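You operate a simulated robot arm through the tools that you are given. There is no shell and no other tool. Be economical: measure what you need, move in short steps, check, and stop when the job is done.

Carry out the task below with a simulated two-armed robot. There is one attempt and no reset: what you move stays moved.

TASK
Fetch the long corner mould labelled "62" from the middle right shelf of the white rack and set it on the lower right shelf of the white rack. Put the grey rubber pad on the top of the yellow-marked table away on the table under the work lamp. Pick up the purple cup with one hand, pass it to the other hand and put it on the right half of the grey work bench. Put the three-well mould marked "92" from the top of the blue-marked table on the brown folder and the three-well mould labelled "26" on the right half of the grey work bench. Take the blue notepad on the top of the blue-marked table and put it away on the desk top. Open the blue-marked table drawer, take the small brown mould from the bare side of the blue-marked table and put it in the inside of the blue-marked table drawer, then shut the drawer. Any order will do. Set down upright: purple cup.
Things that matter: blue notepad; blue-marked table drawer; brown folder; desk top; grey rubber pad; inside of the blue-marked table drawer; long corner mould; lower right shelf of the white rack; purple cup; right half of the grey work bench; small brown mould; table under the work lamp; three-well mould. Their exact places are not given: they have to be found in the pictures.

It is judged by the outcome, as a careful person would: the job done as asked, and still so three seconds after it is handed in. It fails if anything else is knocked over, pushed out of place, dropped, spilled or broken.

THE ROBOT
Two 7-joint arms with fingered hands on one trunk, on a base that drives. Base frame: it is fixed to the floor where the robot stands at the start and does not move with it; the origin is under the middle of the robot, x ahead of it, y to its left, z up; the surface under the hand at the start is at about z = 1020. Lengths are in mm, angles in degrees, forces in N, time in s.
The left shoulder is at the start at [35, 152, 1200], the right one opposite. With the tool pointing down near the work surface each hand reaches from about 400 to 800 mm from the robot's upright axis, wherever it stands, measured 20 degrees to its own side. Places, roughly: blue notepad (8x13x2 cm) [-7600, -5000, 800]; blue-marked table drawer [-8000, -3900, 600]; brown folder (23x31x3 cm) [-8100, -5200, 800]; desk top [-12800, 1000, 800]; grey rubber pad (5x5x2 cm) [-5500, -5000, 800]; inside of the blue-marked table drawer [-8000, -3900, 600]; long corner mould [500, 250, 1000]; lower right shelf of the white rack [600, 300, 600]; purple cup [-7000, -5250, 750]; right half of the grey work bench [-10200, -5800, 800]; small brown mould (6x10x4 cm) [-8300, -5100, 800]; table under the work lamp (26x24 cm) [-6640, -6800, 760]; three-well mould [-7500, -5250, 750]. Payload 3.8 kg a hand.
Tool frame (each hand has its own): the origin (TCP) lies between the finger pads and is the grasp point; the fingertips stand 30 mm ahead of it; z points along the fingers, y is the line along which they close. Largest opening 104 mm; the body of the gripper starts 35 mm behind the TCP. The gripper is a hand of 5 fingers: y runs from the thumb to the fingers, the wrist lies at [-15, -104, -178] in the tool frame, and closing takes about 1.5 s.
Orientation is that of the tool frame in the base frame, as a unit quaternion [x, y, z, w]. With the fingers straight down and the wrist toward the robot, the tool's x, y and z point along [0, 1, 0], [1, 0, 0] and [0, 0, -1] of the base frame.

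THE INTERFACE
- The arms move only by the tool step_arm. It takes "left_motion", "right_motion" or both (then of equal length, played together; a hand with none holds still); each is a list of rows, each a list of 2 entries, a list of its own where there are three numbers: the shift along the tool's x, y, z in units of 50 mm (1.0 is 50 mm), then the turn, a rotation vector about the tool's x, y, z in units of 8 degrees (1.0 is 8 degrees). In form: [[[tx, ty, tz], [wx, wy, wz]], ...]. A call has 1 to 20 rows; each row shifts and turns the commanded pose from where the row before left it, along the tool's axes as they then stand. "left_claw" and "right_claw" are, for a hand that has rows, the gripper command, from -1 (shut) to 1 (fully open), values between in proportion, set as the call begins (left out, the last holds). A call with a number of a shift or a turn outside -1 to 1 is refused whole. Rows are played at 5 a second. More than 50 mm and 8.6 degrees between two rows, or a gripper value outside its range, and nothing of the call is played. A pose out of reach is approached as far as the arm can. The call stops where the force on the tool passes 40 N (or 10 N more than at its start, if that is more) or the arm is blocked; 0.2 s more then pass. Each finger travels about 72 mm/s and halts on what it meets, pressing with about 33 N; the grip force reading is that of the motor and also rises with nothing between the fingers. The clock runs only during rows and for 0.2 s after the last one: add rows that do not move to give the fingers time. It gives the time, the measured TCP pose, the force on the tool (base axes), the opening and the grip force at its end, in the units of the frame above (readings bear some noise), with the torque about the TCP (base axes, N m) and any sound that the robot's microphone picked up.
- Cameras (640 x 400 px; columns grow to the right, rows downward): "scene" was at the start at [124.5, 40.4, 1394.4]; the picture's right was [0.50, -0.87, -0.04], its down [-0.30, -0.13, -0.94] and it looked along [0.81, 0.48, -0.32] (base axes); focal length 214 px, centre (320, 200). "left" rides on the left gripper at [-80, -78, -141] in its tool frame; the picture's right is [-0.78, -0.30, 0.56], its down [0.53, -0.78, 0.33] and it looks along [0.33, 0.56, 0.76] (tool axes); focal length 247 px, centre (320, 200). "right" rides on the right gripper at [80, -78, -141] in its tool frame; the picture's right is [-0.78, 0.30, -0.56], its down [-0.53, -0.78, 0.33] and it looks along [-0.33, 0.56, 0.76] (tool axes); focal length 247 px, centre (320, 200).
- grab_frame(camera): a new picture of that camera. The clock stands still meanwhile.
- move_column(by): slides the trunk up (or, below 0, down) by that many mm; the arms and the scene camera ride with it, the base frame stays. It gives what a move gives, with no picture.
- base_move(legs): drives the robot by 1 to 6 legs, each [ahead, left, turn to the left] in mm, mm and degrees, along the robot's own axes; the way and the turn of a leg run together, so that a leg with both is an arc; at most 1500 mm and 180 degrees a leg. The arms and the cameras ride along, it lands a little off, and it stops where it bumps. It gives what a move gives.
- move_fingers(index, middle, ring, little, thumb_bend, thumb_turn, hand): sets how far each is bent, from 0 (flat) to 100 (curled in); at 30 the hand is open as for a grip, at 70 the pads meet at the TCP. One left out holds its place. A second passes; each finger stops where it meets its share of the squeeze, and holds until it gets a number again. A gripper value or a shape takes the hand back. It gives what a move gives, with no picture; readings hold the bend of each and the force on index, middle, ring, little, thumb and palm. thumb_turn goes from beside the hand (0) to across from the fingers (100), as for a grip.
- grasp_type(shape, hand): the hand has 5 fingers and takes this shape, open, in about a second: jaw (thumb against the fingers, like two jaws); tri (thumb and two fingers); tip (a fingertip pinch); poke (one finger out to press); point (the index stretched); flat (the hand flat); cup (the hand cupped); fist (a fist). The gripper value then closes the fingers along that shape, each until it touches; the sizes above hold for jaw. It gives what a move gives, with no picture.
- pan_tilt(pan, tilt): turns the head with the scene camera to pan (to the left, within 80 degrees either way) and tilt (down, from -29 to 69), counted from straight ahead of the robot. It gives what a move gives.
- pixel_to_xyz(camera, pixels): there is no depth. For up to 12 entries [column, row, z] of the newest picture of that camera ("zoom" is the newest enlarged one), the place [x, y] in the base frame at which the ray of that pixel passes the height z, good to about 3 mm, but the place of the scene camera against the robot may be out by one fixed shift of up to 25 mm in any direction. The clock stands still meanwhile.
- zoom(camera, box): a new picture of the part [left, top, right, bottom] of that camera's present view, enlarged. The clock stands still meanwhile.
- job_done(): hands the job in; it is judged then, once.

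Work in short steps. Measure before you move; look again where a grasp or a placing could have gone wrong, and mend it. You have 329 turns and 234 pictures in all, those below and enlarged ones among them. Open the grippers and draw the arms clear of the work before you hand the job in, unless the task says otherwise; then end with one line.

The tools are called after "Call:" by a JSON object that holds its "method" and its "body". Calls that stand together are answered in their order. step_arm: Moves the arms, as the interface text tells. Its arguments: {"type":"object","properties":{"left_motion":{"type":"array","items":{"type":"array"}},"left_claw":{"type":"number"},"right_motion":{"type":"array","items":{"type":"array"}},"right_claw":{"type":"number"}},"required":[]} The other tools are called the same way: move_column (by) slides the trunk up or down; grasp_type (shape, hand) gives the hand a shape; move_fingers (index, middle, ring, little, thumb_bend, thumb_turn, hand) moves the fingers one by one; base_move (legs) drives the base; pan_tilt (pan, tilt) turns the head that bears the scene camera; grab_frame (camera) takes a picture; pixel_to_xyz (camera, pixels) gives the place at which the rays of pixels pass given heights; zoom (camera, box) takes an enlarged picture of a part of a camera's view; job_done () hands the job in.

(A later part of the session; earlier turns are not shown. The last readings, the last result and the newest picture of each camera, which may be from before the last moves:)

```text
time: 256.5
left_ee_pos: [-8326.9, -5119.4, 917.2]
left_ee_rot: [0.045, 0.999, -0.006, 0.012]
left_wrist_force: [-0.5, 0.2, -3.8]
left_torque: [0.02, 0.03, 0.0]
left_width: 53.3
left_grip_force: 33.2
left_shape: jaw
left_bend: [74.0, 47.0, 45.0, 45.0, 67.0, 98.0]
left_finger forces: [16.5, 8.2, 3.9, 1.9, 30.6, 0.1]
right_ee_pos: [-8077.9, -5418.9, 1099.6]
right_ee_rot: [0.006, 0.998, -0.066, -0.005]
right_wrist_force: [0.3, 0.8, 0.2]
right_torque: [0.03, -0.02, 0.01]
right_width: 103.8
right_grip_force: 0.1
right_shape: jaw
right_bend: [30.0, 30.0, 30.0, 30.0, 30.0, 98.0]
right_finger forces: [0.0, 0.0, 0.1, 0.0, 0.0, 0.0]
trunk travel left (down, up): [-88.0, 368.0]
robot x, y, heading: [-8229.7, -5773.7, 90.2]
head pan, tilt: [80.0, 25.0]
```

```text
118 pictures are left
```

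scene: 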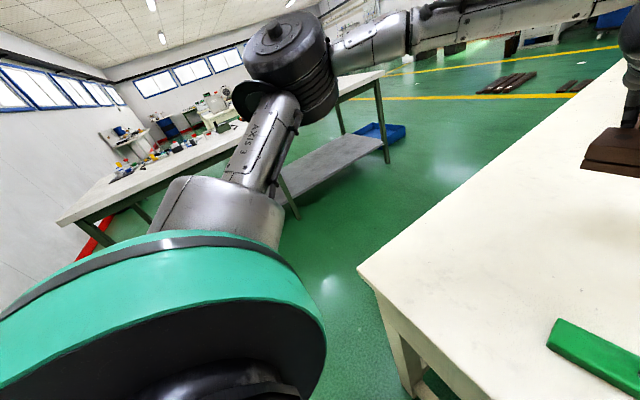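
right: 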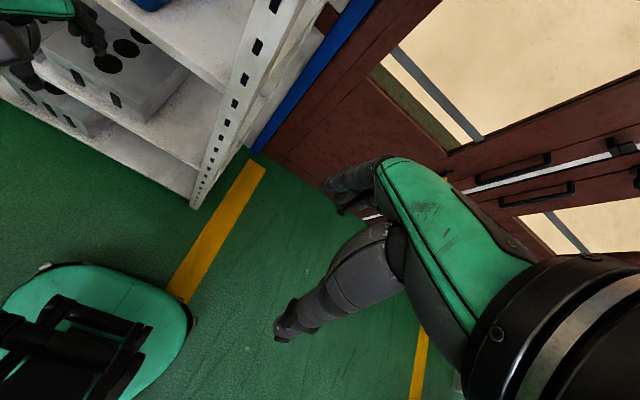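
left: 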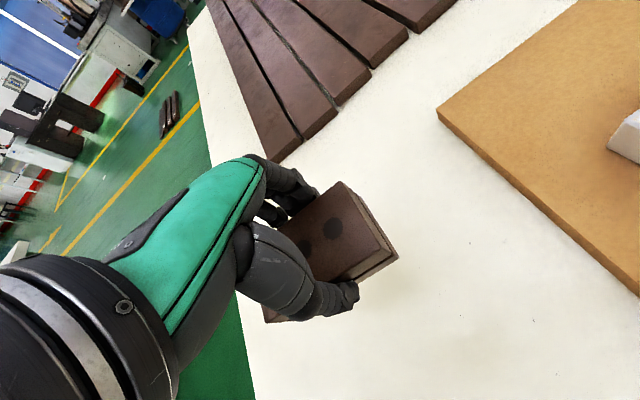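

Call:
{"method": "pixel_to_xyz", "body": {"camera": "scene", "pixels": [[480, 92, 0], [535, 75, 0], [560, 92, 0], [590, 82, 0], [385, 140, 0], [355, 98, 0], [520, 97, 0]]}}

Call:
{"method": "base_move", "body": {"legs": [[-180, 0, 0], [0, 970, 0], [1400, 0, 0], [1250, 0, 0]]}}

Call:
{"method": "pan_tilt", "body": {"pan": -60, "tilt": 25}}

Call:
{"method": "grab_frame", "body": {"camera": "scene"}}

```text
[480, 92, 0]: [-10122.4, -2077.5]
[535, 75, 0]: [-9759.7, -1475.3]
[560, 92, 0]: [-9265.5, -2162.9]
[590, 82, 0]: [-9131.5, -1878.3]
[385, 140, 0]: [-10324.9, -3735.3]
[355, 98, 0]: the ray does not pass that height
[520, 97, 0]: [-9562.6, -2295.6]
```

```text
time: 275.1
left_ee_pos: [-9127.5, -2659.1, 916.2]
left_ee_rot: [0.08, 0.997, -0.007, 0.01]
left_wrist_force: [-0.4, 0.3, -4.4]
left_torque: [0.0, 0.01, 0.0]
left_width: 53.2
left_grip_force: 32.9
left_shape: jaw
left_bend: [74.0, 47.0, 45.0, 45.0, 67.0, 98.0]
left_finger forces: [16.6, 8.2, 3.8, 1.9, 30.5, 0.0]
right_ee_pos: [-8900.2, -2977.1, 1099.4]
right_ee_rot: [0.042, 0.997, -0.065, -0.006]
right_wrist_force: [-0.8, 0.0, -0.3]
right_torque: [-0.02, 0.02, -0.01]
right_width: 103.9
right_grip_force: 0.0
right_shape: jaw
right_bend: [30.0, 30.0, 30.0, 30.0, 30.0, 98.0]
right_finger forces: [0.0, 0.0, 0.0, 0.1, 0.0, 0.0]
trunk travel left (down, up): [-88.0, 368.0]
robot x, y, heading: [-9079.7, -3324.8, 86.2]
head pan, tilt: [80.0, 25.0]
```

```text
time: 277.4
left_ee_pos: [-9127.0, -2659.0, 917.2]
left_ee_rot: [0.079, 0.997, -0.007, 0.011]
left_wrist_force: [0.1, 0.2, -4.3]
left_torque: [0.04, -0.05, 0.03]
left_width: 53.2
left_grip_force: 33.3
left_shape: jaw
left_bend: [74.0, 47.0, 45.0, 45.0, 67.0, 98.0]
left_finger forces: [16.5, 8.2, 4.0, 1.9, 30.5, 0.1]
right_ee_pos: [-8900.1, -2976.0, 1099.3]
right_ee_rot: [0.042, 0.997, -0.065, -0.007]
right_wrist_force: [0.6, -0.5, -0.4]
right_torque: [0.01, 0.0, 0.01]
right_width: 103.8
right_grip_force: 0.1
right_shape: jaw
right_bend: [30.0, 30.0, 30.0, 30.0, 30.0, 98.0]
right_finger forces: [0.0, 0.1, 0.1, 0.1, 0.0, 0.0]
trunk travel left (down, up): [-88.0, 368.0]
robot x, y, heading: [-9077.6, -3324.9, 85.9]
head pan, tilt: [-60.0, 25.0]
```

```text
117 pictures are left
```

scene: 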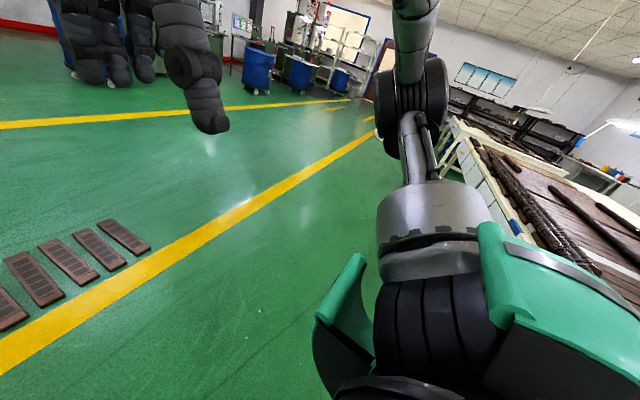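

Call:
{"method": "pixel_to_xyz", "body": {"camera": "scene", "pixels": [[40, 305, 0], [130, 250, 0], [100, 285, 0], [515, 228, 700], [140, 305, 0]]}}

Call:
{"method": "move_column", "body": {"by": 80}}

```text
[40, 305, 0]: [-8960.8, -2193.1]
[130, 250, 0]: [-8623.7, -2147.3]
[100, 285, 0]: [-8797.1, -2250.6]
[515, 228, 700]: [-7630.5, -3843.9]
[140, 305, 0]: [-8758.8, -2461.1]
```

```text
time: 278.6
left_ee_pos: [-9128.5, -2662.8, 1008.5]
left_ee_rot: [0.079, 0.997, 0.002, 0.011]
left_wrist_force: [0.9, 0.1, -4.3]
left_torque: [-0.03, -0.01, -0.02]
left_width: 53.3
left_grip_force: 32.6
left_shape: jaw
left_bend: [74.0, 47.0, 45.0, 46.0, 67.0, 98.0]
left_finger forces: [16.6, 8.0, 4.0, 1.9, 30.5, 0.1]
right_ee_pos: [-8901.0, -2975.5, 1178.6]
right_ee_rot: [0.041, 0.997, -0.065, -0.007]
right_wrist_force: [0.0, -0.4, -0.4]
right_torque: [0.01, -0.01, 0.02]
right_width: 103.9
right_grip_force: 0.1
right_shape: jaw
right_bend: [30.0, 30.0, 30.0, 30.0, 30.0, 98.0]
right_finger forces: [0.1, 0.0, 0.0, 0.0, 0.0, 0.0]
trunk travel left (down, up): [-168.0, 288.0]
robot x, y, heading: [-9078.7, -3324.3, 86.1]
head pan, tilt: [-60.0, 25.0]
```

Floor planks are beyond y=-2300, clear. I strafe right along the front and turn to face the drawer.

Call:
{"method": "base_move", "body": {"legs": [[170, 0, 3.9], [0, -1200, 0], [0, 0, -90], [0, 0, -90]]}}

Call:
{"method": "pan_tilt", "body": {"pan": 0, "tilt": 35}}

Call:
{"method": "grab_frame", "body": {"camera": "scene"}}

```text
time: 293.4
left_ee_pos: [-7805.1, -3827.6, 1009.5]
left_ee_rot: [0.998, -0.067, -0.011, 0.003]
left_wrist_force: [0.0, 0.9, -3.9]
left_torque: [0.0, 0.02, -0.01]
left_width: 52.6
left_grip_force: 32.9
left_shape: jaw
left_bend: [74.0, 47.0, 45.0, 46.0, 67.0, 98.0]
left_finger forces: [16.0, 8.0, 3.8, 1.7, 29.7, 0.0]
right_ee_pos: [-8040.4, -3521.5, 1179.2]
right_ee_rot: [0.997, -0.028, 0.006, -0.065]
right_wrist_force: [-0.8, 0.8, 0.4]
right_torque: [0.01, -0.02, 0.0]
right_width: 104.0
right_grip_force: 0.0
right_shape: jaw
right_bend: [30.0, 30.0, 30.0, 30.0, 30.0, 98.0]
right_finger forces: [0.1, 0.0, 0.0, 0.0, 0.0, 0.1]
trunk travel left (down, up): [-168.0, 288.0]
robot x, y, heading: [-7874.4, -3165.6, -92.0]
head pan, tilt: [-60.0, 25.0]
```

```text
time: 294.7
left_ee_pos: [-7805.9, -3828.3, 1009.9]
left_ee_rot: [0.998, -0.066, -0.011, 0.002]
left_wrist_force: [-0.4, 0.2, -3.7]
left_torque: [0.01, 0.03, -0.03]
left_width: 52.6
left_grip_force: 32.8
left_shape: jaw
left_bend: [74.0, 47.0, 45.0, 46.0, 67.0, 98.0]
left_finger forces: [16.0, 8.0, 3.8, 1.8, 29.9, 0.0]
right_ee_pos: [-8039.9, -3520.7, 1178.2]
right_ee_rot: [0.997, -0.028, 0.007, -0.065]
right_wrist_force: [0.2, 0.1, -0.5]
right_torque: [0.03, 0.04, 0.0]
right_width: 103.8
right_grip_force: 0.0
right_shape: jaw
right_bend: [30.0, 30.0, 30.0, 30.0, 30.0, 98.0]
right_finger forces: [0.0, 0.0, 0.0, 0.0, 0.0, 0.0]
trunk travel left (down, up): [-168.0, 288.0]
robot x, y, heading: [-7874.7, -3171.7, -92.5]
head pan, tilt: [0.0, 35.0]
```

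```text
116 pictures are left
```

scene: 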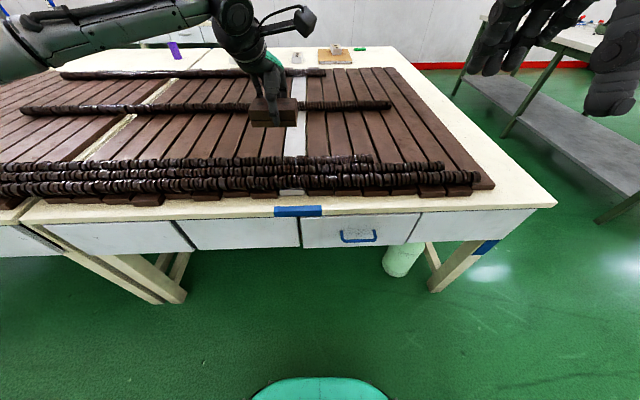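

The drawer with the blue handle is at (358,236). I zoom and measure.

Call:
{"method": "zoom", "body": {"camera": "scene", "box": [280, 195, 440, 295]}}

Call:
{"method": "pixel_to_xyz", "body": {"camera": "scene", "pixels": [[342, 233, 680], [376, 233, 680], [358, 240, 660], [358, 240, 640], [358, 240, 680], [302, 217, 730], [421, 214, 730], [302, 247, 600], [415, 243, 600], [321, 207, 757]]}}

```text
4.00 times, centred on (360, 245) of scene
```

zoom: 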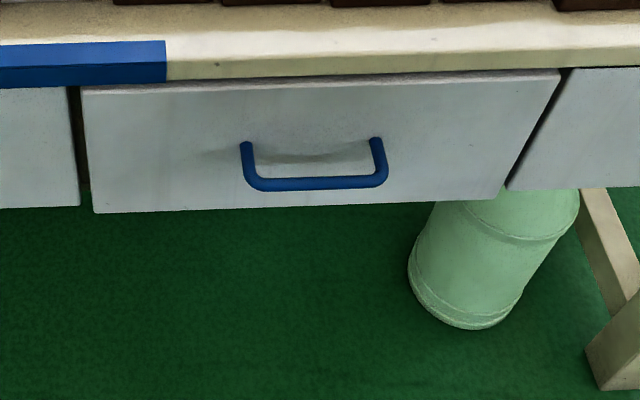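

```text
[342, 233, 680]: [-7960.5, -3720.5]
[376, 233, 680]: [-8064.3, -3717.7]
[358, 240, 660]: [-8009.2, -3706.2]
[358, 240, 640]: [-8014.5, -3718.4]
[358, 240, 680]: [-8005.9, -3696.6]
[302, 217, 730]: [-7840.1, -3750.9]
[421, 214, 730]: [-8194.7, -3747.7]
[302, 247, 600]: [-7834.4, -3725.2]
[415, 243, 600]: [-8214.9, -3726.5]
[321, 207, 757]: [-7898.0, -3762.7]
```

The handle is ~100 mm wide, centred x≈-8010. First I retract and raise the left hand (with mould) clear of the table, then lower the trunk.

Call:
{"method": "step_arm", "body": {"left_motion": [[[0, -0.7, -0.7], [0, 0, 0]], [[0, -0.7, -0.7], [0, 0, 0]], [[0, -0.9, 0], [0, 0, 0]], [[0, -0.9, -0.4], [0, 0, 0]], [[0, -0.6, -0.6], [0, 0, 0]], [[0, 0, 0], [0, 0, 0]]]}}

Call:
{"method": "move_column", "body": {"by": -130}}

Call:
{"method": "grab_frame", "body": {"camera": "right"}}

```text
time: 296.1
left_ee_pos: [-7775.5, -3642.6, 1128.2]
left_ee_rot: [0.998, -0.067, -0.011, 0.002]
left_wrist_force: [0.5, -0.4, -4.8]
left_torque: [0.02, 0.01, 0.02]
left_width: 52.3
left_grip_force: 33.1
left_shape: jaw
left_bend: [74.0, 47.0, 45.0, 46.0, 67.0, 98.0]
left_finger forces: [16.3, 8.1, 4.0, 1.6, 29.9, 0.0]
right_ee_pos: [-8039.7, -3521.0, 1179.7]
right_ee_rot: [0.997, -0.029, 0.006, -0.065]
right_wrist_force: [0.0, 0.1, -0.4]
right_torque: [-0.02, 0.0, 0.02]
right_width: 104.0
right_grip_force: 0.1
right_shape: jaw
right_bend: [30.0, 30.0, 30.0, 30.0, 30.0, 98.0]
right_finger forces: [0.0, 0.1, 0.0, 0.0, 0.0, 0.0]
trunk travel left (down, up): [-168.0, 288.0]
robot x, y, heading: [-7869.9, -3171.0, -92.0]
head pan, tilt: [0.0, 35.0]
```

```text
time: 297.6
left_ee_pos: [-7776.1, -3637.9, 999.6]
left_ee_rot: [0.998, -0.066, -0.01, 0.003]
left_wrist_force: [-0.2, 0.7, -3.1]
left_torque: [-0.03, 0.05, 0.01]
left_width: 52.4
left_grip_force: 33.2
left_shape: jaw
left_bend: [74.0, 47.0, 45.0, 46.0, 67.0, 98.0]
left_finger forces: [16.3, 7.9, 3.9, 1.7, 29.9, 0.0]
right_ee_pos: [-8041.0, -3519.2, 1050.3]
right_ee_rot: [0.998, -0.029, 0.006, -0.064]
right_wrist_force: [-0.8, 0.0, -0.1]
right_torque: [0.0, 0.0, 0.01]
right_width: 103.9
right_grip_force: 0.1
right_shape: jaw
right_bend: [30.0, 30.0, 30.0, 30.0, 30.0, 98.0]
right_finger forces: [0.1, 0.0, 0.1, 0.0, 0.0, 0.1]
trunk travel left (down, up): [-38.0, 418.0]
robot x, y, heading: [-7875.0, -3173.5, -92.3]
head pan, tilt: [0.0, 35.0]
```

```text
114 pictures are left
```

right: 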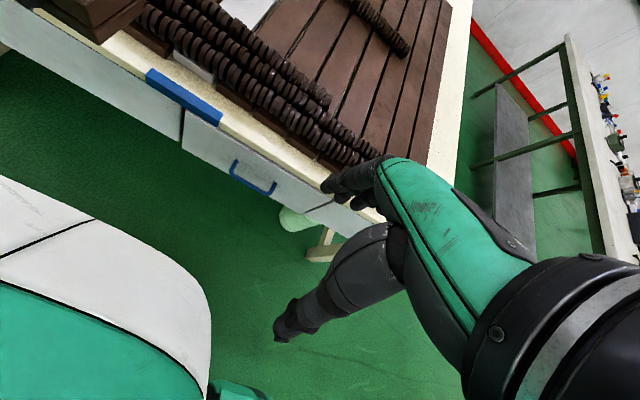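

Handle in the right view at (252,180). I tilt the right hand ~45° forward and lower it in front of the drawer.

Call:
{"method": "step_arm", "body": {"right_motion": [[[0, 0, 0.5], [-1, 0, 0]], [[0, 0, 0.5], [-1, 0, 0]], [[0, 0, 0.5], [-1, 0, 0]], [[0, 0, 0], [-1, 0, 0]], [[0, 0, 0], [-1, 0, 0]], [[0, 0, 0], [-1, 0, 0]], [[0, 0, 0], [-0.5, 0, 0]], [[0.3, -0.65, 0.65], [0, 0, 0]], [[0.3, -0.65, 0.65], [0, 0, 0]], [[0, -0.7, 0.7], [0, 0, 0]], [[0, 0, 0], [0, 0, 0]]], "right_claw": 0.6}}

Call:
{"method": "grab_frame", "body": {"camera": "right"}}

Call:
{"method": "grab_frame", "body": {"camera": "scene"}}

```text
time: 299.5
left_ee_pos: [-7777.4, -3638.6, 997.5]
left_ee_rot: [0.998, -0.066, -0.01, 0.001]
left_wrist_force: [-0.5, 0.2, -4.3]
left_torque: [-0.05, 0.02, 0.0]
left_width: 52.1
left_grip_force: 32.9
left_shape: jaw
left_bend: [74.0, 47.0, 45.0, 46.0, 67.0, 98.0]
left_finger forces: [16.3, 8.0, 3.8, 1.5, 29.9, 0.0]
right_ee_pos: [-8039.1, -3569.0, 1108.8]
right_ee_rot: [0.902, -0.118, 0.05, 0.411]
right_wrist_force: [0.0, -1.2, 0.6]
right_torque: [0.03, 0.02, 0.0]
right_width: 83.3
right_grip_force: 0.1
right_shape: jaw
right_bend: [27.0, 34.0, 32.0, 33.0, 49.0, 99.0]
right_finger forces: [0.0, 0.1, 0.1, 0.0, 0.0, 0.0]
right hand out of reach, approached as far as the arm can: row 3, 4, 5, 6, 7, 8, 9
trunk travel left (down, up): [-38.0, 418.0]
robot x, y, heading: [-7872.7, -3168.7, -91.9]
head pan, tilt: [0.0, 35.0]
stopped in row 9 (right hand): the arm was blocked; the commanded pose is now the measured one
```

```text
113 pictures are left
```

right: 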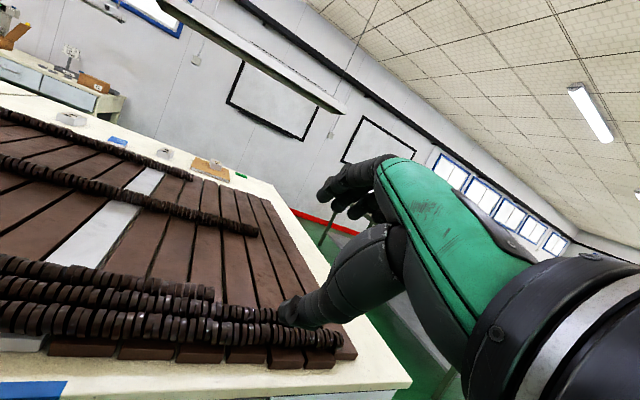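

```text
112 pictures are left
```

scene: 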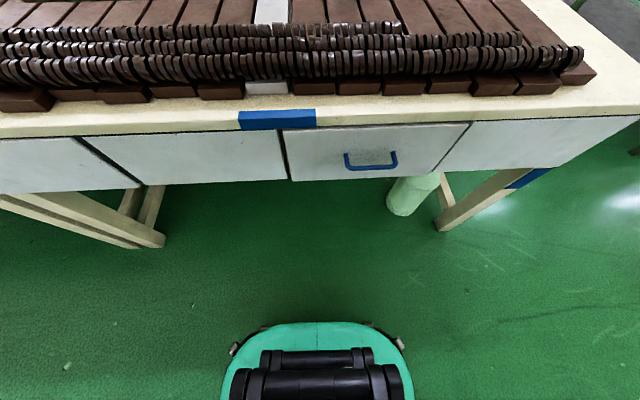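

The arm was at its near limit. I bring the right hand forward-down toward a pre-grasp point and straighten its roll.

Call:
{"method": "step_arm", "body": {"right_motion": [[[-0.07, -0.56, 0.75], [0, 0, -0.2]], [[-0.07, -0.56, 0.75], [0, 0, -0.2]], [[-0.07, -0.56, 0.75], [0, 0, -0.2]], [[-0.07, -0.56, 0.75], [0, 0, -0.2]], [[-0.07, -0.56, 0.75], [0, 0, -0.2]], [[0, 0, 0], [0, 0, -0.4]], [[0, 0, 0], [0, 0, -0.4]], [[0, 0, 0], [0, 0, 0]]]}}

Call:
{"method": "grab_frame", "body": {"camera": "right"}}

Call:
{"method": "grab_frame", "body": {"camera": "scene"}}

```text
time: 300.1
left_ee_pos: [-7776.9, -3638.1, 997.6]
left_ee_rot: [0.998, -0.067, -0.011, 0.002]
left_wrist_force: [0.2, -0.3, -4.2]
left_torque: [0.0, 0.03, 0.01]
left_width: 52.5
left_grip_force: 32.4
left_shape: jaw
left_bend: [74.0, 47.0, 45.0, 46.0, 67.0, 98.0]
left_finger forces: [16.3, 8.1, 3.9, 1.6, 29.9, 0.0]
right_ee_pos: [-8028.3, -3580.5, 1143.4]
right_ee_rot: [0.859, -0.109, 0.108, 0.488]
right_wrist_force: [-0.5, 0.2, 0.3]
right_torque: [0.02, 0.01, -0.03]
right_width: 83.3
right_grip_force: 0.1
right_shape: jaw
right_bend: [27.0, 34.0, 32.0, 33.0, 49.0, 99.0]
right_finger forces: [0.0, 0.0, 0.0, 0.0, 0.0, 0.0]
right hand out of reach, approached as far as the arm can: row 1, 2, 3
trunk travel left (down, up): [-38.0, 418.0]
robot x, y, heading: [-7875.2, -3165.4, -92.2]
head pan, tilt: [0.0, 35.0]
stopped in row 3 (right hand): the arm was blocked; the commanded pose is now the measured one
```

```text
111 pictures are left
```

right: 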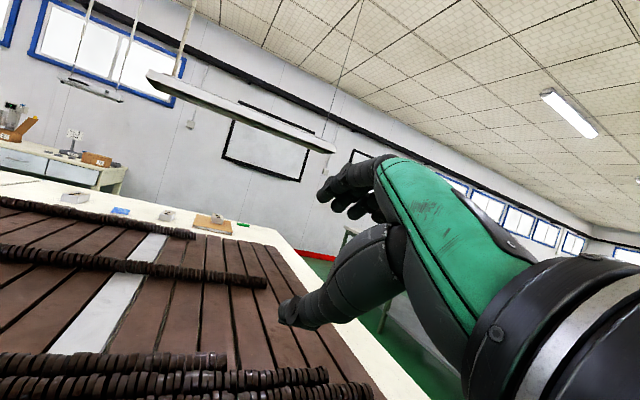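

```text
110 pictures are left
```

scene: 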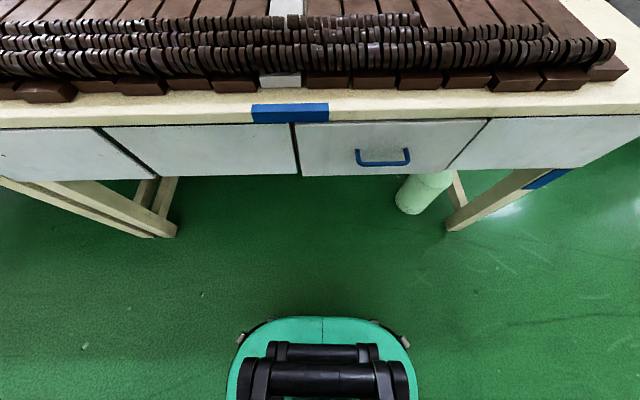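

The tilted hand needs to be further from the body. I back the base 250 mm, extend the hand forward 200 mm, fix tilt, then descend.

Call:
{"method": "base_move", "body": {"legs": [[-250, 0, 2]]}}

Call:
{"method": "step_arm", "body": {"right_motion": [[[0, 0.6, 0.75], [0, 0, 0]], [[0, 0.6, 0.75], [0, 0, 0]], [[0, 0.6, 0.75], [0, 0, 0]], [[0, 0.6, 0.75], [0, 0, 0]], [[0, 0, 0], [0, 0, 0]]]}}

```text
time: 301.9
left_ee_pos: [-7756.7, -3388.5, 998.0]
left_ee_rot: [0.999, -0.05, -0.01, 0.003]
left_wrist_force: [0.2, 0.3, -4.6]
left_torque: [-0.03, 0.01, 0.03]
left_width: 52.5
left_grip_force: 32.5
left_shape: jaw
left_bend: [74.0, 47.0, 45.0, 46.0, 67.0, 98.0]
left_finger forces: [16.3, 8.0, 3.9, 1.5, 29.8, 0.0]
right_ee_pos: [-8010.8, -3338.8, 1142.5]
right_ee_rot: [0.862, -0.098, 0.116, 0.484]
right_wrist_force: [-0.5, -1.0, 0.2]
right_torque: [-0.02, 0.0, 0.01]
right_width: 83.3
right_grip_force: 0.0
right_shape: jaw
right_bend: [27.0, 34.0, 32.0, 33.0, 49.0, 99.0]
right_finger forces: [0.1, 0.1, 0.1, 0.0, 0.0, 0.0]
trunk travel left (down, up): [-38.0, 418.0]
robot x, y, heading: [-7867.1, -2922.5, -90.3]
head pan, tilt: [0.0, 35.0]
```

```text
time: 303.1
left_ee_pos: [-7756.6, -3387.4, 997.9]
left_ee_rot: [0.999, -0.05, -0.011, 0.003]
left_wrist_force: [-0.2, 0.4, -3.6]
left_torque: [-0.05, 0.05, 0.0]
left_width: 52.4
left_grip_force: 33.0
left_shape: jaw
left_bend: [74.0, 47.0, 45.0, 46.0, 67.0, 98.0]
left_finger forces: [16.3, 8.1, 3.8, 1.7, 29.9, 0.0]
right_ee_pos: [-8027.1, -3529.8, 1163.2]
right_ee_rot: [0.862, -0.097, 0.115, 0.485]
right_wrist_force: [-0.5, -1.1, 0.5]
right_torque: [0.0, 0.01, -0.02]
right_width: 83.8
right_grip_force: 0.0
right_shape: jaw
right_bend: [27.0, 34.0, 32.0, 33.0, 49.0, 99.0]
right_finger forces: [0.0, 0.0, 0.0, 0.0, 0.1, 0.0]
trunk travel left (down, up): [-38.0, 418.0]
robot x, y, heading: [-7869.4, -2918.1, -90.4]
head pan, tilt: [0.0, 35.0]
```

Now straighten the roll (tool-frame rotation) and descend ~450 mm in front of the drawer.

Call:
{"method": "step_arm", "body": {"right_motion": [[[0, 0, 0], [0.36, -0.35, -0.64]], [[0, 0, 0], [0.36, -0.35, -0.64]], [[0, 0, 0], [0.36, -0.35, -0.64]], [[0.03, -0.645, 0.71], [0, 0, 0]], [[0.03, -0.645, 0.71], [0, 0, 0]], [[0.03, -0.645, 0.71], [0, 0, 0]], [[0.03, -0.645, 0.71], [0, 0, 0]], [[0.03, -0.645, 0.71], [0, 0, 0]], [[0.03, -0.645, 0.71], [0, 0, 0]], [[0.03, -0.645, 0.71], [0, 0, 0]], [[0.03, -0.645, 0.71], [0, 0, 0]], [[0, 0, 0], [0, 0, 0]]]}}

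Call:
{"method": "grab_frame", "body": {"camera": "right"}}

Call:
{"method": "grab_frame", "body": {"camera": "scene"}}

```text
time: 305.7
left_ee_pos: [-7755.9, -3387.2, 999.3]
left_ee_rot: [0.999, -0.049, -0.011, 0.002]
left_wrist_force: [0.2, -0.3, -3.3]
left_torque: [-0.03, 0.0, -0.02]
left_width: 52.3
left_grip_force: 32.9
left_shape: jaw
left_bend: [74.0, 47.0, 46.0, 46.0, 67.0, 98.0]
left_finger forces: [16.5, 8.0, 4.0, 1.5, 30.0, 0.0]
right_ee_pos: [-7955.7, -3575.7, 828.4]
right_ee_rot: [0.908, -0.012, -0.008, 0.418]
right_wrist_force: [0.5, 0.9, 0.3]
right_torque: [-0.04, -0.01, 0.01]
right_width: 83.0
right_grip_force: 0.0
right_shape: jaw
right_bend: [27.0, 34.0, 32.0, 33.0, 50.0, 99.0]
right_finger forces: [0.0, 0.0, 0.0, 0.0, 0.0, 0.1]
right hand out of reach, approached as far as the arm can: row 9, 10, 11
trunk travel left (down, up): [-38.0, 418.0]
robot x, y, heading: [-7866.7, -2917.8, -90.3]
head pan, tilt: [0.0, 35.0]
```

```text
109 pictures are left
```

right: 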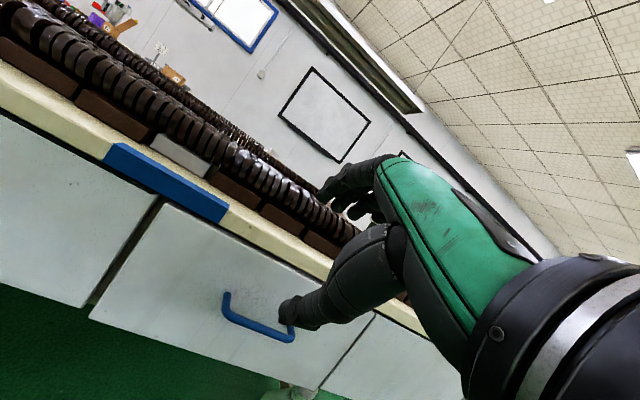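

```text
108 pictures are left
```

scene: 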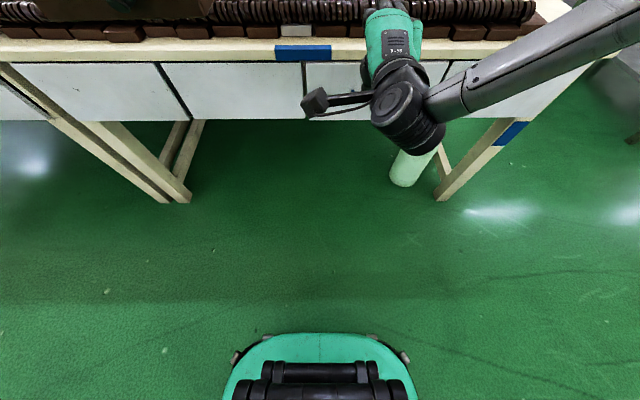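

Good alignment. I measure the handle bar (centre (257,325)) from this camera.

Call:
{"method": "pixel_to_xyz", "body": {"camera": "right", "pixels": [[257, 325, 620], [257, 325, 650], [257, 325, 680], [225, 312, 650], [292, 341, 650], [160, 203, 730], [225, 222, 730]]}}

Call:
{"method": "zoom", "body": {"camera": "right", "box": [180, 260, 340, 360]}}

```text
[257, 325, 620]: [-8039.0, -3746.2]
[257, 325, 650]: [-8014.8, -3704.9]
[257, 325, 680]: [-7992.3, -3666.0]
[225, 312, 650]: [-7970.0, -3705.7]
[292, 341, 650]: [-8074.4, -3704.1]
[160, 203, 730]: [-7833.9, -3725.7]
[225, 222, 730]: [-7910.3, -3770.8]
```

```text
4.00 times, centred on (260, 310) of right
```

zoom: 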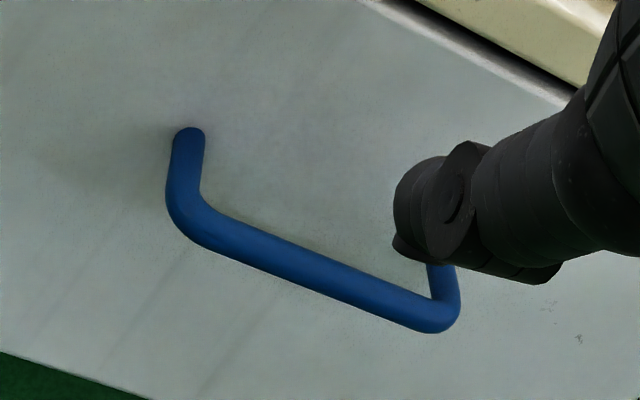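

Bar ≈ (-8018,-3713, 645). I lower the trunk 36, drive 60 forward and move the hand down/right.

Call:
{"method": "move_column", "body": {"by": -36}}

Call:
{"method": "base_move", "body": {"legs": [[60, -60, 0]]}}

Call:
{"method": "step_arm", "body": {"right_motion": [[[0, -0.5, 0.45], [0, 0, 0]], [[0, -0.5, 0.45], [0, 0, 0]], [[0, -0.4, 0.3], [0, 0, 0]], [[0, 0, 0], [0, 0, 0]]]}}

Call:
{"method": "grab_frame", "body": {"camera": "right"}}

```text
time: 306.5
left_ee_pos: [-7756.6, -3387.2, 963.7]
left_ee_rot: [0.999, -0.05, -0.01, 0.003]
left_wrist_force: [-1.0, 0.3, -4.2]
left_torque: [-0.04, 0.02, 0.03]
left_width: 52.5
left_grip_force: 32.7
left_shape: jaw
left_bend: [74.0, 47.0, 46.0, 46.0, 67.0, 98.0]
left_finger forces: [16.3, 7.9, 3.9, 1.4, 29.9, 0.0]
right_ee_pos: [-7957.5, -3577.2, 792.3]
right_ee_rot: [0.906, -0.008, -0.006, 0.422]
right_wrist_force: [0.2, 0.0, 0.9]
right_torque: [0.02, 0.02, 0.02]
right_width: 83.4
right_grip_force: 0.1
right_shape: jaw
right_bend: [27.0, 34.0, 32.0, 33.0, 50.0, 99.0]
right_finger forces: [0.0, 0.0, 0.0, 0.1, 0.0, 0.0]
trunk travel left (down, up): [-2.0, 454.0]
robot x, y, heading: [-7867.0, -2921.0, -90.6]
head pan, tilt: [0.0, 35.0]
```

```text
time: 307.6
left_ee_pos: [-7818.6, -3448.2, 961.1]
left_ee_rot: [0.999, -0.051, -0.01, 0.002]
left_wrist_force: [0.6, 0.4, -4.3]
left_torque: [0.0, 0.03, 0.01]
left_width: 52.7
left_grip_force: 33.0
left_shape: jaw
left_bend: [74.0, 47.0, 46.0, 46.0, 67.0, 98.0]
left_finger forces: [16.5, 8.1, 3.8, 1.4, 29.8, 0.0]
right_ee_pos: [-8019.2, -3637.4, 790.2]
right_ee_rot: [0.907, -0.008, -0.005, 0.421]
right_wrist_force: [-0.4, 0.0, 0.1]
right_torque: [-0.01, 0.0, 0.03]
right_width: 83.1
right_grip_force: 0.0
right_shape: jaw
right_bend: [27.0, 34.0, 32.0, 33.0, 50.0, 99.0]
right_finger forces: [0.0, 0.0, 0.0, 0.0, 0.1, 0.0]
trunk travel left (down, up): [-2.0, 454.0]
robot x, y, heading: [-7927.7, -2981.2, -90.4]
head pan, tilt: [0.0, 35.0]
```

```text
time: 308.6
left_ee_pos: [-7818.0, -3446.3, 962.3]
left_ee_rot: [0.999, -0.05, -0.011, 0.002]
left_wrist_force: [0.0, -0.5, -4.4]
left_torque: [-0.01, 0.05, -0.01]
left_width: 52.7
left_grip_force: 32.9
left_shape: jaw
left_bend: [74.0, 47.0, 46.0, 46.0, 67.0, 98.0]
left_finger forces: [16.5, 8.0, 3.8, 1.5, 29.9, 0.0]
right_ee_pos: [-7985.7, -3633.0, 715.7]
right_ee_rot: [0.908, -0.01, -0.007, 0.419]
right_wrist_force: [-0.5, 0.6, 0.1]
right_torque: [-0.01, 0.06, 0.02]
right_width: 83.0
right_grip_force: 0.1
right_shape: jaw
right_bend: [27.0, 34.0, 32.0, 33.0, 50.0, 99.0]
right_finger forces: [0.0, 0.1, 0.0, 0.0, 0.1, 0.0]
right hand out of reach, approached as far as the arm can: row 1, 2, 3
trunk travel left (down, up): [-2.0, 454.0]
robot x, y, heading: [-7926.2, -2979.2, -90.6]
head pan, tilt: [0.0, 35.0]
```

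```text
106 pictures are left
```

right: 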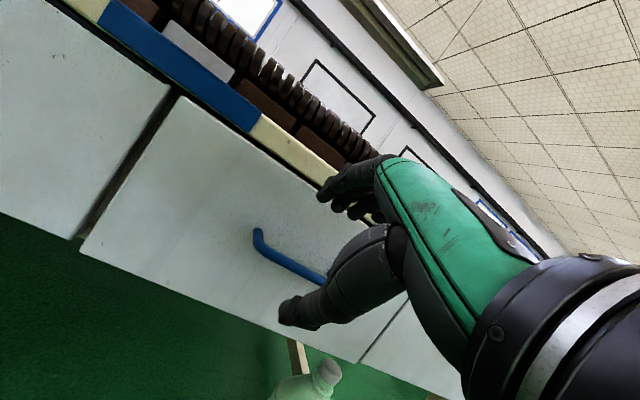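

The hand drifts inward as it lowers; I compensate by strafing right 60 and lowering 50 mm more.

Call:
{"method": "base_move", "body": {"legs": [[0, -60, 0.5]]}}

Call:
{"method": "step_arm", "body": {"right_motion": [[[0, -0.45, 0.4], [0, 0, 0]], [[0, -0.45, 0.4], [0, 0, 0]], [[0, 0, 0], [0, 0, 0]]]}}

Call:
{"method": "grab_frame", "body": {"camera": "right"}}

Call:
{"method": "grab_frame", "body": {"camera": "scene"}}

```text
time: 309.6
left_ee_pos: [-7875.1, -3447.2, 962.1]
left_ee_rot: [0.999, -0.046, -0.01, 0.002]
left_wrist_force: [-1.1, -0.6, -4.6]
left_torque: [-0.02, 0.0, 0.01]
left_width: 52.6
left_grip_force: 32.7
left_shape: jaw
left_bend: [74.0, 47.0, 46.0, 46.0, 67.0, 98.0]
left_finger forces: [16.5, 8.0, 3.8, 1.3, 29.8, 0.0]
right_ee_pos: [-8039.7, -3632.7, 714.8]
right_ee_rot: [0.908, -0.007, -0.006, 0.419]
right_wrist_force: [-0.4, -0.5, -1.2]
right_torque: [0.0, 0.01, -0.02]
right_width: 83.2
right_grip_force: 0.1
right_shape: jaw
right_bend: [27.0, 34.0, 32.0, 33.0, 50.0, 99.0]
right_finger forces: [0.1, 0.0, 0.0, 0.1, 0.0, 0.1]
trunk travel left (down, up): [-2.0, 454.0]
robot x, y, heading: [-7987.1, -2981.0, -90.0]
head pan, tilt: [0.0, 35.0]
```

```text
time: 310.4
left_ee_pos: [-7872.5, -3446.3, 961.5]
left_ee_rot: [0.999, -0.046, -0.011, 0.002]
left_wrist_force: [-0.3, 0.4, -3.8]
left_torque: [-0.01, 0.07, 0.0]
left_width: 52.9
left_grip_force: 33.2
left_shape: jaw
left_bend: [74.0, 47.0, 46.0, 46.0, 67.0, 98.0]
left_finger forces: [16.5, 8.0, 3.8, 1.4, 29.9, 0.1]
right_ee_pos: [-8017.3, -3626.6, 667.5]
right_ee_rot: [0.908, -0.009, -0.007, 0.418]
right_wrist_force: [-0.3, 0.0, 0.0]
right_torque: [0.03, 0.0, 0.0]
right_width: 83.4
right_grip_force: 0.1
right_shape: jaw
right_bend: [27.0, 34.0, 32.0, 33.0, 50.0, 99.0]
right_finger forces: [0.0, 0.0, 0.0, 0.0, 0.1, 0.0]
right hand out of reach, approached as far as the arm can: row 1, 2
trunk travel left (down, up): [-2.0, 454.0]
robot x, y, heading: [-7986.8, -2978.3, -89.8]
head pan, tilt: [0.0, 35.0]
```

```text
105 pictures are left
```

right: 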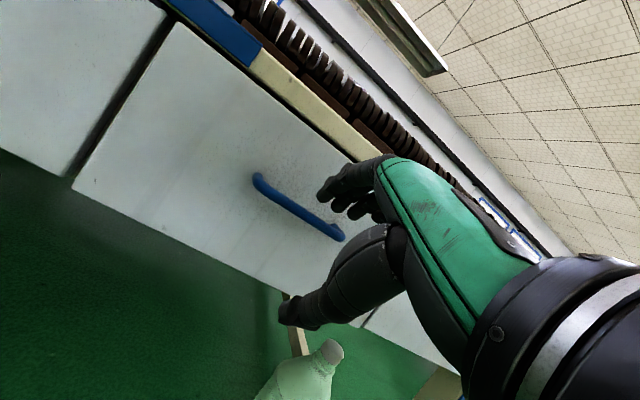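

```text
104 pictures are left
```

scene: 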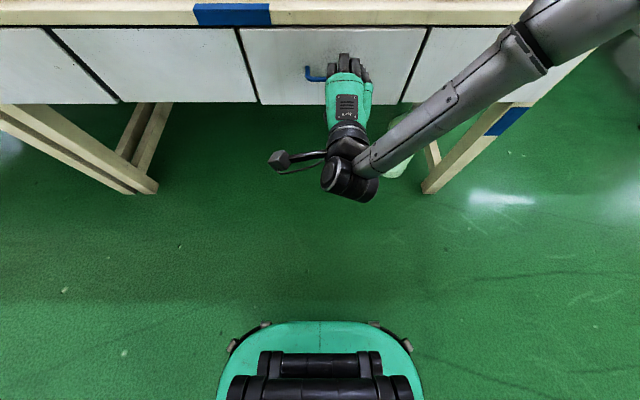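

Hand is in front of the bar, fingers above, thumb below. Measure the bar again and fingers relation.

Call:
{"method": "pixel_to_xyz", "body": {"camera": "right", "pixels": [[298, 210, 630], [298, 210, 645], [298, 210, 660], [258, 184, 645], [342, 238, 645]]}}

Call:
{"method": "zoom", "body": {"camera": "right", "box": [220, 130, 420, 255]}}

```text
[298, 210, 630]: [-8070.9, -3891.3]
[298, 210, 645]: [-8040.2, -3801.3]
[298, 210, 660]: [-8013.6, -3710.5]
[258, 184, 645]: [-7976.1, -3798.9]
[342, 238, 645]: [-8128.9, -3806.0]
```

```text
3.20 times, centred on (320, 192) of right
```

zoom: 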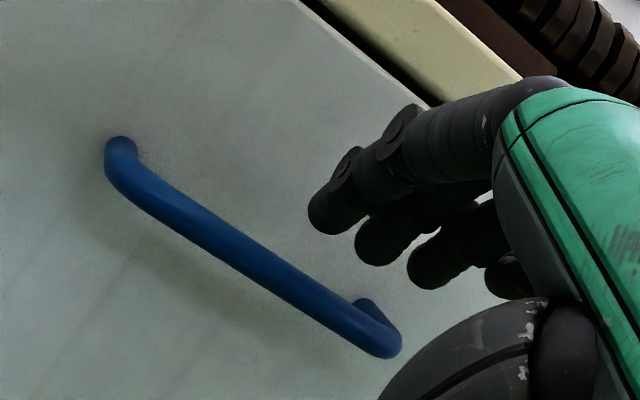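

Bar is at (-8014,-3711,659). I raise the trunk 10 and drive 58 mm forward so the fingers go over and behind the bar.

Call:
{"method": "move_column", "body": {"by": 12}}

Call:
{"method": "base_move", "body": {"legs": [[55, 0, 0]]}}

Call:
{"method": "zoom", "body": {"camera": "right", "box": [200, 100, 440, 250]}}

Call:
{"method": "zoom", "body": {"camera": "scene", "box": [220, 0, 460, 150]}}

```text
time: 311.0
left_ee_pos: [-7873.0, -3446.0, 974.1]
left_ee_rot: [0.999, -0.046, -0.011, 0.003]
left_wrist_force: [-0.6, -0.3, -4.3]
left_torque: [0.01, 0.0, -0.03]
left_width: 52.6
left_grip_force: 32.8
left_shape: jaw
left_bend: [74.0, 47.0, 46.0, 46.0, 67.0, 98.0]
left_finger forces: [16.5, 8.0, 3.8, 1.4, 29.9, 0.0]
right_ee_pos: [-8015.4, -3626.9, 688.8]
right_ee_rot: [0.906, -0.008, -0.007, 0.424]
right_wrist_force: [0.2, 0.5, -0.4]
right_torque: [-0.04, 0.02, -0.02]
right_width: 83.5
right_grip_force: 0.1
right_shape: jaw
right_bend: [27.0, 34.0, 32.0, 33.0, 50.0, 99.0]
right_finger forces: [0.0, 0.1, 0.0, 0.1, 0.0, 0.0]
trunk travel left (down, up): [-14.0, 442.0]
robot x, y, heading: [-7987.2, -2979.5, -90.1]
head pan, tilt: [0.0, 35.0]
```

```text
time: 312.0
left_ee_pos: [-7874.1, -3491.1, 974.0]
left_ee_rot: [0.999, -0.046, -0.01, 0.001]
left_wrist_force: [-0.7, 0.2, -3.6]
left_torque: [-0.02, 0.05, -0.02]
left_width: 52.5
left_grip_force: 33.2
left_shape: jaw
left_bend: [74.0, 47.0, 46.0, 46.0, 67.0, 98.0]
left_finger forces: [16.6, 8.0, 4.1, 1.4, 30.1, 0.0]
right_ee_pos: [-8014.5, -3666.5, 691.2]
right_ee_rot: [0.905, -0.006, -0.005, 0.425]
right_wrist_force: [-0.5, 12.2, 3.8]
right_torque: [-0.36, -0.02, -0.05]
right_width: 80.7
right_grip_force: 0.0
right_shape: jaw
right_bend: [28.0, 35.0, 32.0, 33.0, 50.0, 99.0]
right_finger forces: [8.6, 2.8, 0.1, 0.0, 0.0, 0.1]
trunk travel left (down, up): [-14.0, 442.0]
robot x, y, heading: [-7984.8, -3025.7, -90.2]
head pan, tilt: [0.0, 35.0]
stopped in leg 1: the force on the tool passed its limit at 53 N (the readings are from after the stop); the commanded pose is now the measured one
```

```text
2.67 times, centred on (320, 175) of right
```

zoom: 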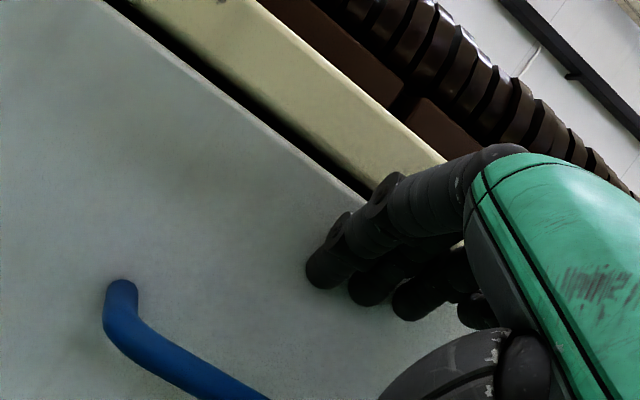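

```text
2.67 times, centred on (340, 75) of scene
```

zoom: 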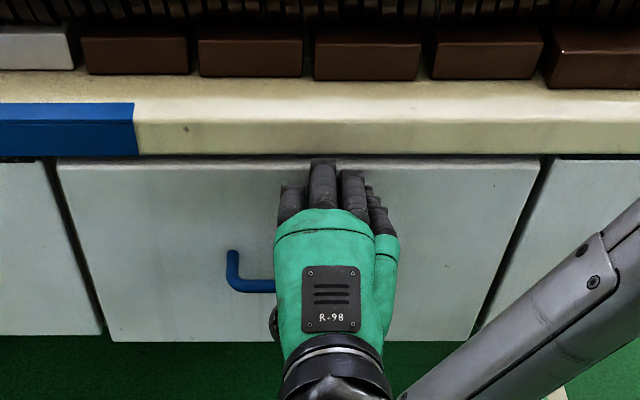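

Fingertips touch the drawer face just above the bar. I ease back 6 mm and lower so the fingers sit behind the bar.

Call:
{"method": "base_move", "body": {"legs": [[-8, 0, 0]]}}

Call:
{"method": "move_column", "body": {"by": -13}}

Call:
{"method": "zoom", "body": {"camera": "right", "box": [200, 100, 440, 250]}}

```text
time: 312.7
left_ee_pos: [-7872.5, -3485.3, 972.9]
left_ee_rot: [0.999, -0.046, -0.01, 0.001]
left_wrist_force: [0.8, 0.3, -4.0]
left_torque: [-0.02, 0.02, -0.01]
left_width: 52.6
left_grip_force: 33.3
left_shape: jaw
left_bend: [74.0, 47.0, 46.0, 46.0, 67.0, 98.0]
left_finger forces: [16.6, 8.0, 4.0, 1.4, 30.2, 0.0]
right_ee_pos: [-8015.1, -3661.5, 688.7]
right_ee_rot: [0.906, -0.006, -0.005, 0.424]
right_wrist_force: [-0.4, 0.0, -0.3]
right_torque: [0.02, 0.0, 0.0]
right_width: 83.0
right_grip_force: 0.0
right_shape: jaw
right_bend: [27.0, 34.0, 32.0, 33.0, 50.0, 99.0]
right_finger forces: [0.0, 0.0, 0.0, 0.0, 0.1, 0.1]
trunk travel left (down, up): [-14.0, 442.0]
robot x, y, heading: [-7984.6, -3019.7, -90.1]
head pan, tilt: [0.0, 35.0]
```

```text
time: 313.3
left_ee_pos: [-7873.8, -3483.3, 961.0]
left_ee_rot: [0.999, -0.046, -0.01, 0.001]
left_wrist_force: [-0.6, 0.2, -3.7]
left_torque: [-0.01, -0.03, 0.01]
left_width: 52.5
left_grip_force: 32.6
left_shape: jaw
left_bend: [74.0, 47.0, 46.0, 46.0, 67.0, 98.0]
left_finger forces: [16.6, 8.0, 4.1, 1.4, 30.2, 0.0]
right_ee_pos: [-8014.9, -3661.2, 678.7]
right_ee_rot: [0.905, -0.007, -0.005, 0.426]
right_wrist_force: [0.2, 0.5, 0.4]
right_torque: [0.0, -0.02, 0.01]
right_width: 83.3
right_grip_force: 0.1
right_shape: jaw
right_bend: [27.0, 34.0, 32.0, 33.0, 50.0, 99.0]
right_finger forces: [0.0, 0.0, 0.0, 0.0, 0.1, 0.0]
trunk travel left (down, up): [-1.0, 455.0]
robot x, y, heading: [-7988.8, -3021.4, -90.1]
head pan, tilt: [0.0, 35.0]
```

```text
2.67 times, centred on (320, 175) of right
```

zoom: 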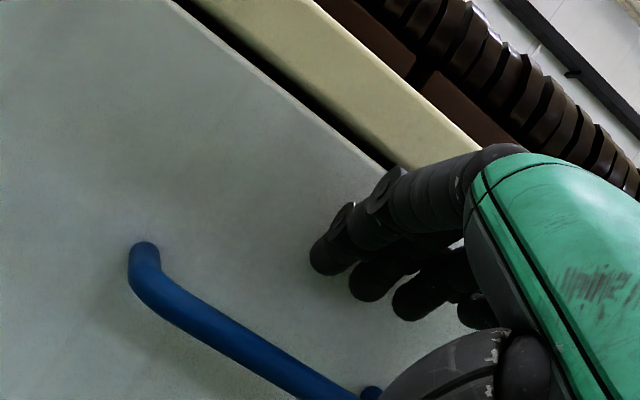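

I lower another 24 mm by arm.

Call:
{"method": "step_arm", "body": {"right_motion": [[[0, -0.2, 0.17], [0, 0, 0]], [[-0.1, -0.2, 0.17], [0, 0, 0]], [[0, 0, 0], [0, 0, 0]]]}}

Call:
{"method": "zoom", "body": {"camera": "right", "box": [200, 100, 440, 250]}}

```text
time: 314.1
left_ee_pos: [-7873.9, -3484.0, 960.1]
left_ee_rot: [0.999, -0.046, -0.01, 0.001]
left_wrist_force: [-0.5, -0.5, -4.1]
left_torque: [0.0, 0.03, -0.01]
left_width: 52.4
left_grip_force: 33.2
left_shape: jaw
left_bend: [74.0, 47.0, 46.0, 46.0, 67.0, 98.0]
left_finger forces: [16.5, 8.0, 4.0, 1.3, 30.1, 0.1]
right_ee_pos: [-8011.0, -3659.2, 655.5]
right_ee_rot: [0.906, -0.009, -0.007, 0.424]
right_wrist_force: [-0.3, -0.8, 0.9]
right_torque: [0.04, 0.0, -0.02]
right_width: 83.1
right_grip_force: 0.2
right_shape: jaw
right_bend: [27.0, 34.0, 32.0, 33.0, 50.0, 99.0]
right_finger forces: [0.0, 0.0, 0.0, 0.1, 0.1, 0.1]
right hand out of reach, approached as far as the arm can: row 2
trunk travel left (down, up): [-1.0, 455.0]
robot x, y, heading: [-7987.2, -3019.9, -89.9]
head pan, tilt: [0.0, 35.0]
```

```text
2.67 times, centred on (320, 175) of right
```

zoom: 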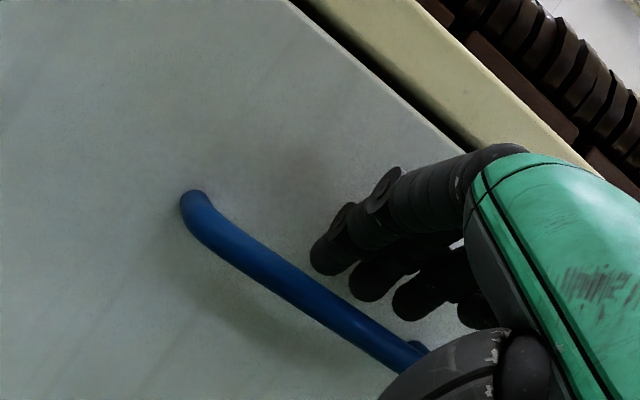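

Fingers are over the bar. I move 6 mm forward and close to hook it.

Call:
{"method": "base_move", "body": {"legs": [[7, 0, 0]]}}

Call:
{"method": "step_arm", "body": {"right_motion": [[[0, 0, 0], [0, 0, 0]], [[0, 0, 0], [0, 0, 0]], [[0, 0, 0], [0, 0, 0]], [[0, 0, 0], [0, 0, 0]], [[0, 0, 0], [0, 0, 0]], [[0, 0, 0], [0, 0, 0]], [[0, 0, 0], [0, 0, 0]], [[0, 0, 0], [0, 0, 0]]], "right_claw": -1}}

Call:
{"method": "zoom", "body": {"camera": "right", "box": [200, 100, 440, 250]}}

```text
time: 314.9
left_ee_pos: [-7874.6, -3491.2, 960.5]
left_ee_rot: [0.999, -0.047, -0.01, 0.001]
left_wrist_force: [0.8, 0.5, -3.7]
left_torque: [0.01, 0.04, 0.0]
left_width: 52.7
left_grip_force: 32.5
left_shape: jaw
left_bend: [74.0, 47.0, 46.0, 46.0, 67.0, 98.0]
left_finger forces: [16.5, 8.1, 4.0, 1.4, 30.0, 0.0]
right_ee_pos: [-8010.7, -3666.4, 655.4]
right_ee_rot: [0.906, -0.009, -0.007, 0.424]
right_wrist_force: [0.8, 7.2, 1.3]
right_torque: [-0.16, -0.02, 0.01]
right_width: 82.4
right_grip_force: 0.0
right_shape: jaw
right_bend: [28.0, 34.0, 32.0, 33.0, 50.0, 99.0]
right_finger forces: [5.6, 0.9, 0.1, 0.0, 0.1, 0.1]
trunk travel left (down, up): [-1.0, 455.0]
robot x, y, heading: [-7986.9, -3026.8, -90.0]
head pan, tilt: [0.0, 35.0]
```

```text
time: 316.6
left_ee_pos: [-7872.5, -3493.1, 958.7]
left_ee_rot: [0.999, -0.047, -0.01, 0.0]
left_wrist_force: [0.4, -0.5, -3.7]
left_torque: [0.02, 0.03, 0.02]
left_width: 52.5
left_grip_force: 33.4
left_shape: jaw
left_bend: [74.0, 47.0, 46.0, 46.0, 67.0, 98.0]
left_finger forces: [16.6, 8.0, 3.9, 1.4, 30.1, 0.1]
right_ee_pos: [-8010.0, -3665.5, 652.2]
right_ee_rot: [0.907, -0.008, -0.006, 0.421]
right_wrist_force: [-0.8, 3.1, -15.8]
right_torque: [0.28, 0.03, 0.01]
right_width: 12.3
right_grip_force: 33.1
right_shape: jaw
right_bend: [75.0, 49.0, 44.0, 42.0, 52.0, 100.0]
right_finger forces: [1.1, 0.1, 0.0, 1.3, 25.2, 0.1]
trunk travel left (down, up): [-1.0, 455.0]
robot x, y, heading: [-7987.8, -3026.4, -90.0]
head pan, tilt: [0.0, 35.0]
```

```text
2.67 times, centred on (320, 175) of right
```

zoom: 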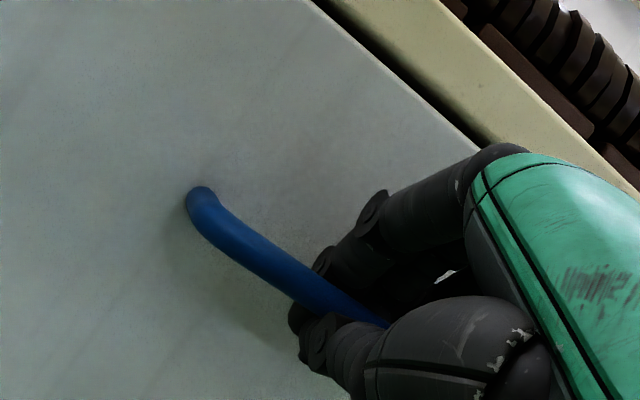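

The bar is gripped (width 12 mm). I pull by backing the base 100 mm.

Call:
{"method": "base_move", "body": {"legs": [[-100, 0, 0]]}}

Call:
{"method": "grab_frame", "body": {"camera": "scene"}}

```text
time: 317.8
left_ee_pos: [-7873.4, -3393.0, 959.8]
left_ee_rot: [0.999, -0.046, -0.01, 0.0]
left_wrist_force: [0.8, 0.6, -4.0]
left_torque: [0.0, -0.01, -0.01]
left_width: 52.6
left_grip_force: 33.2
left_shape: jaw
left_bend: [74.0, 47.0, 46.0, 46.0, 67.0, 98.0]
left_finger forces: [16.7, 8.0, 4.0, 1.3, 30.1, 0.1]
right_ee_pos: [-8010.2, -3566.5, 653.1]
right_ee_rot: [0.907, -0.009, -0.006, 0.422]
right_wrist_force: [0.2, -0.5, -19.7]
right_torque: [0.37, 0.05, -0.03]
right_width: 12.0
right_grip_force: 32.7
right_shape: jaw
right_bend: [75.0, 49.0, 44.0, 42.0, 52.0, 100.0]
right_finger forces: [0.7, 0.1, 0.0, 0.6, 25.8, 0.0]
trunk travel left (down, up): [-1.0, 455.0]
robot x, y, heading: [-7988.7, -2925.1, -90.1]
head pan, tilt: [0.0, 35.0]
```

```text
97 pictures are left
```

scene: 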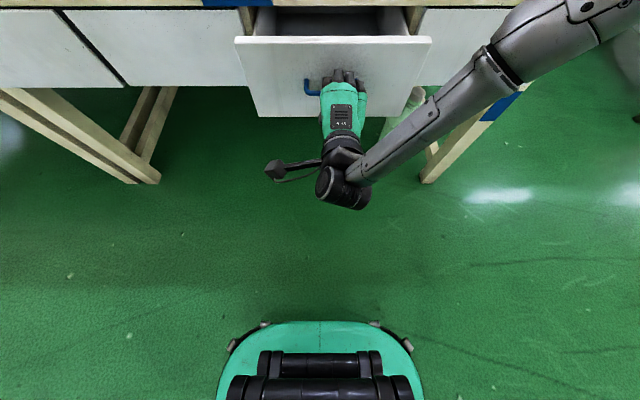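

Drawer is opening. I pull 160 mm more.

Call:
{"method": "base_move", "body": {"legs": [[-160, 0, 0]]}}

Call:
{"method": "grab_frame", "body": {"camera": "scene"}}

```text
time: 319.2
left_ee_pos: [-7872.2, -3235.3, 960.8]
left_ee_rot: [0.999, -0.047, -0.01, 0.001]
left_wrist_force: [-0.6, -0.5, -3.4]
left_torque: [0.0, 0.09, -0.01]
left_width: 52.5
left_grip_force: 33.2
left_shape: jaw
left_bend: [74.0, 47.0, 46.0, 46.0, 67.0, 98.0]
left_finger forces: [16.7, 8.0, 3.9, 1.4, 30.0, 0.0]
right_ee_pos: [-8011.0, -3408.6, 653.0]
right_ee_rot: [0.907, -0.009, -0.007, 0.421]
right_wrist_force: [-1.4, 0.8, -16.5]
right_torque: [0.34, 0.03, -0.04]
right_width: 12.3
right_grip_force: 32.9
right_shape: jaw
right_bend: [75.0, 49.0, 44.0, 42.0, 52.0, 100.0]
right_finger forces: [1.3, 0.0, 0.1, 1.0, 25.2, 0.0]
trunk travel left (down, up): [-1.0, 455.0]
robot x, y, heading: [-7985.7, -2770.5, -90.1]
head pan, tilt: [0.0, 35.0]
```

```text
96 pictures are left
```

scene: 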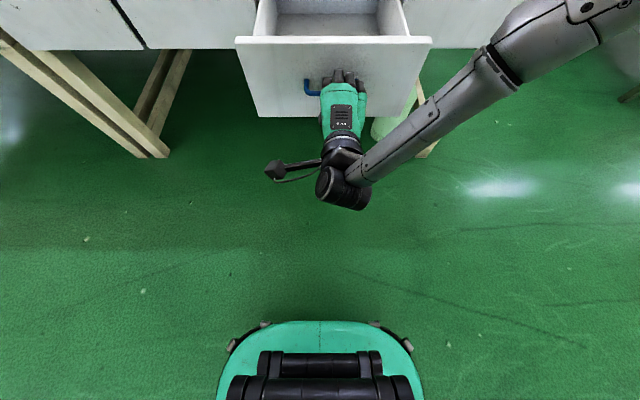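

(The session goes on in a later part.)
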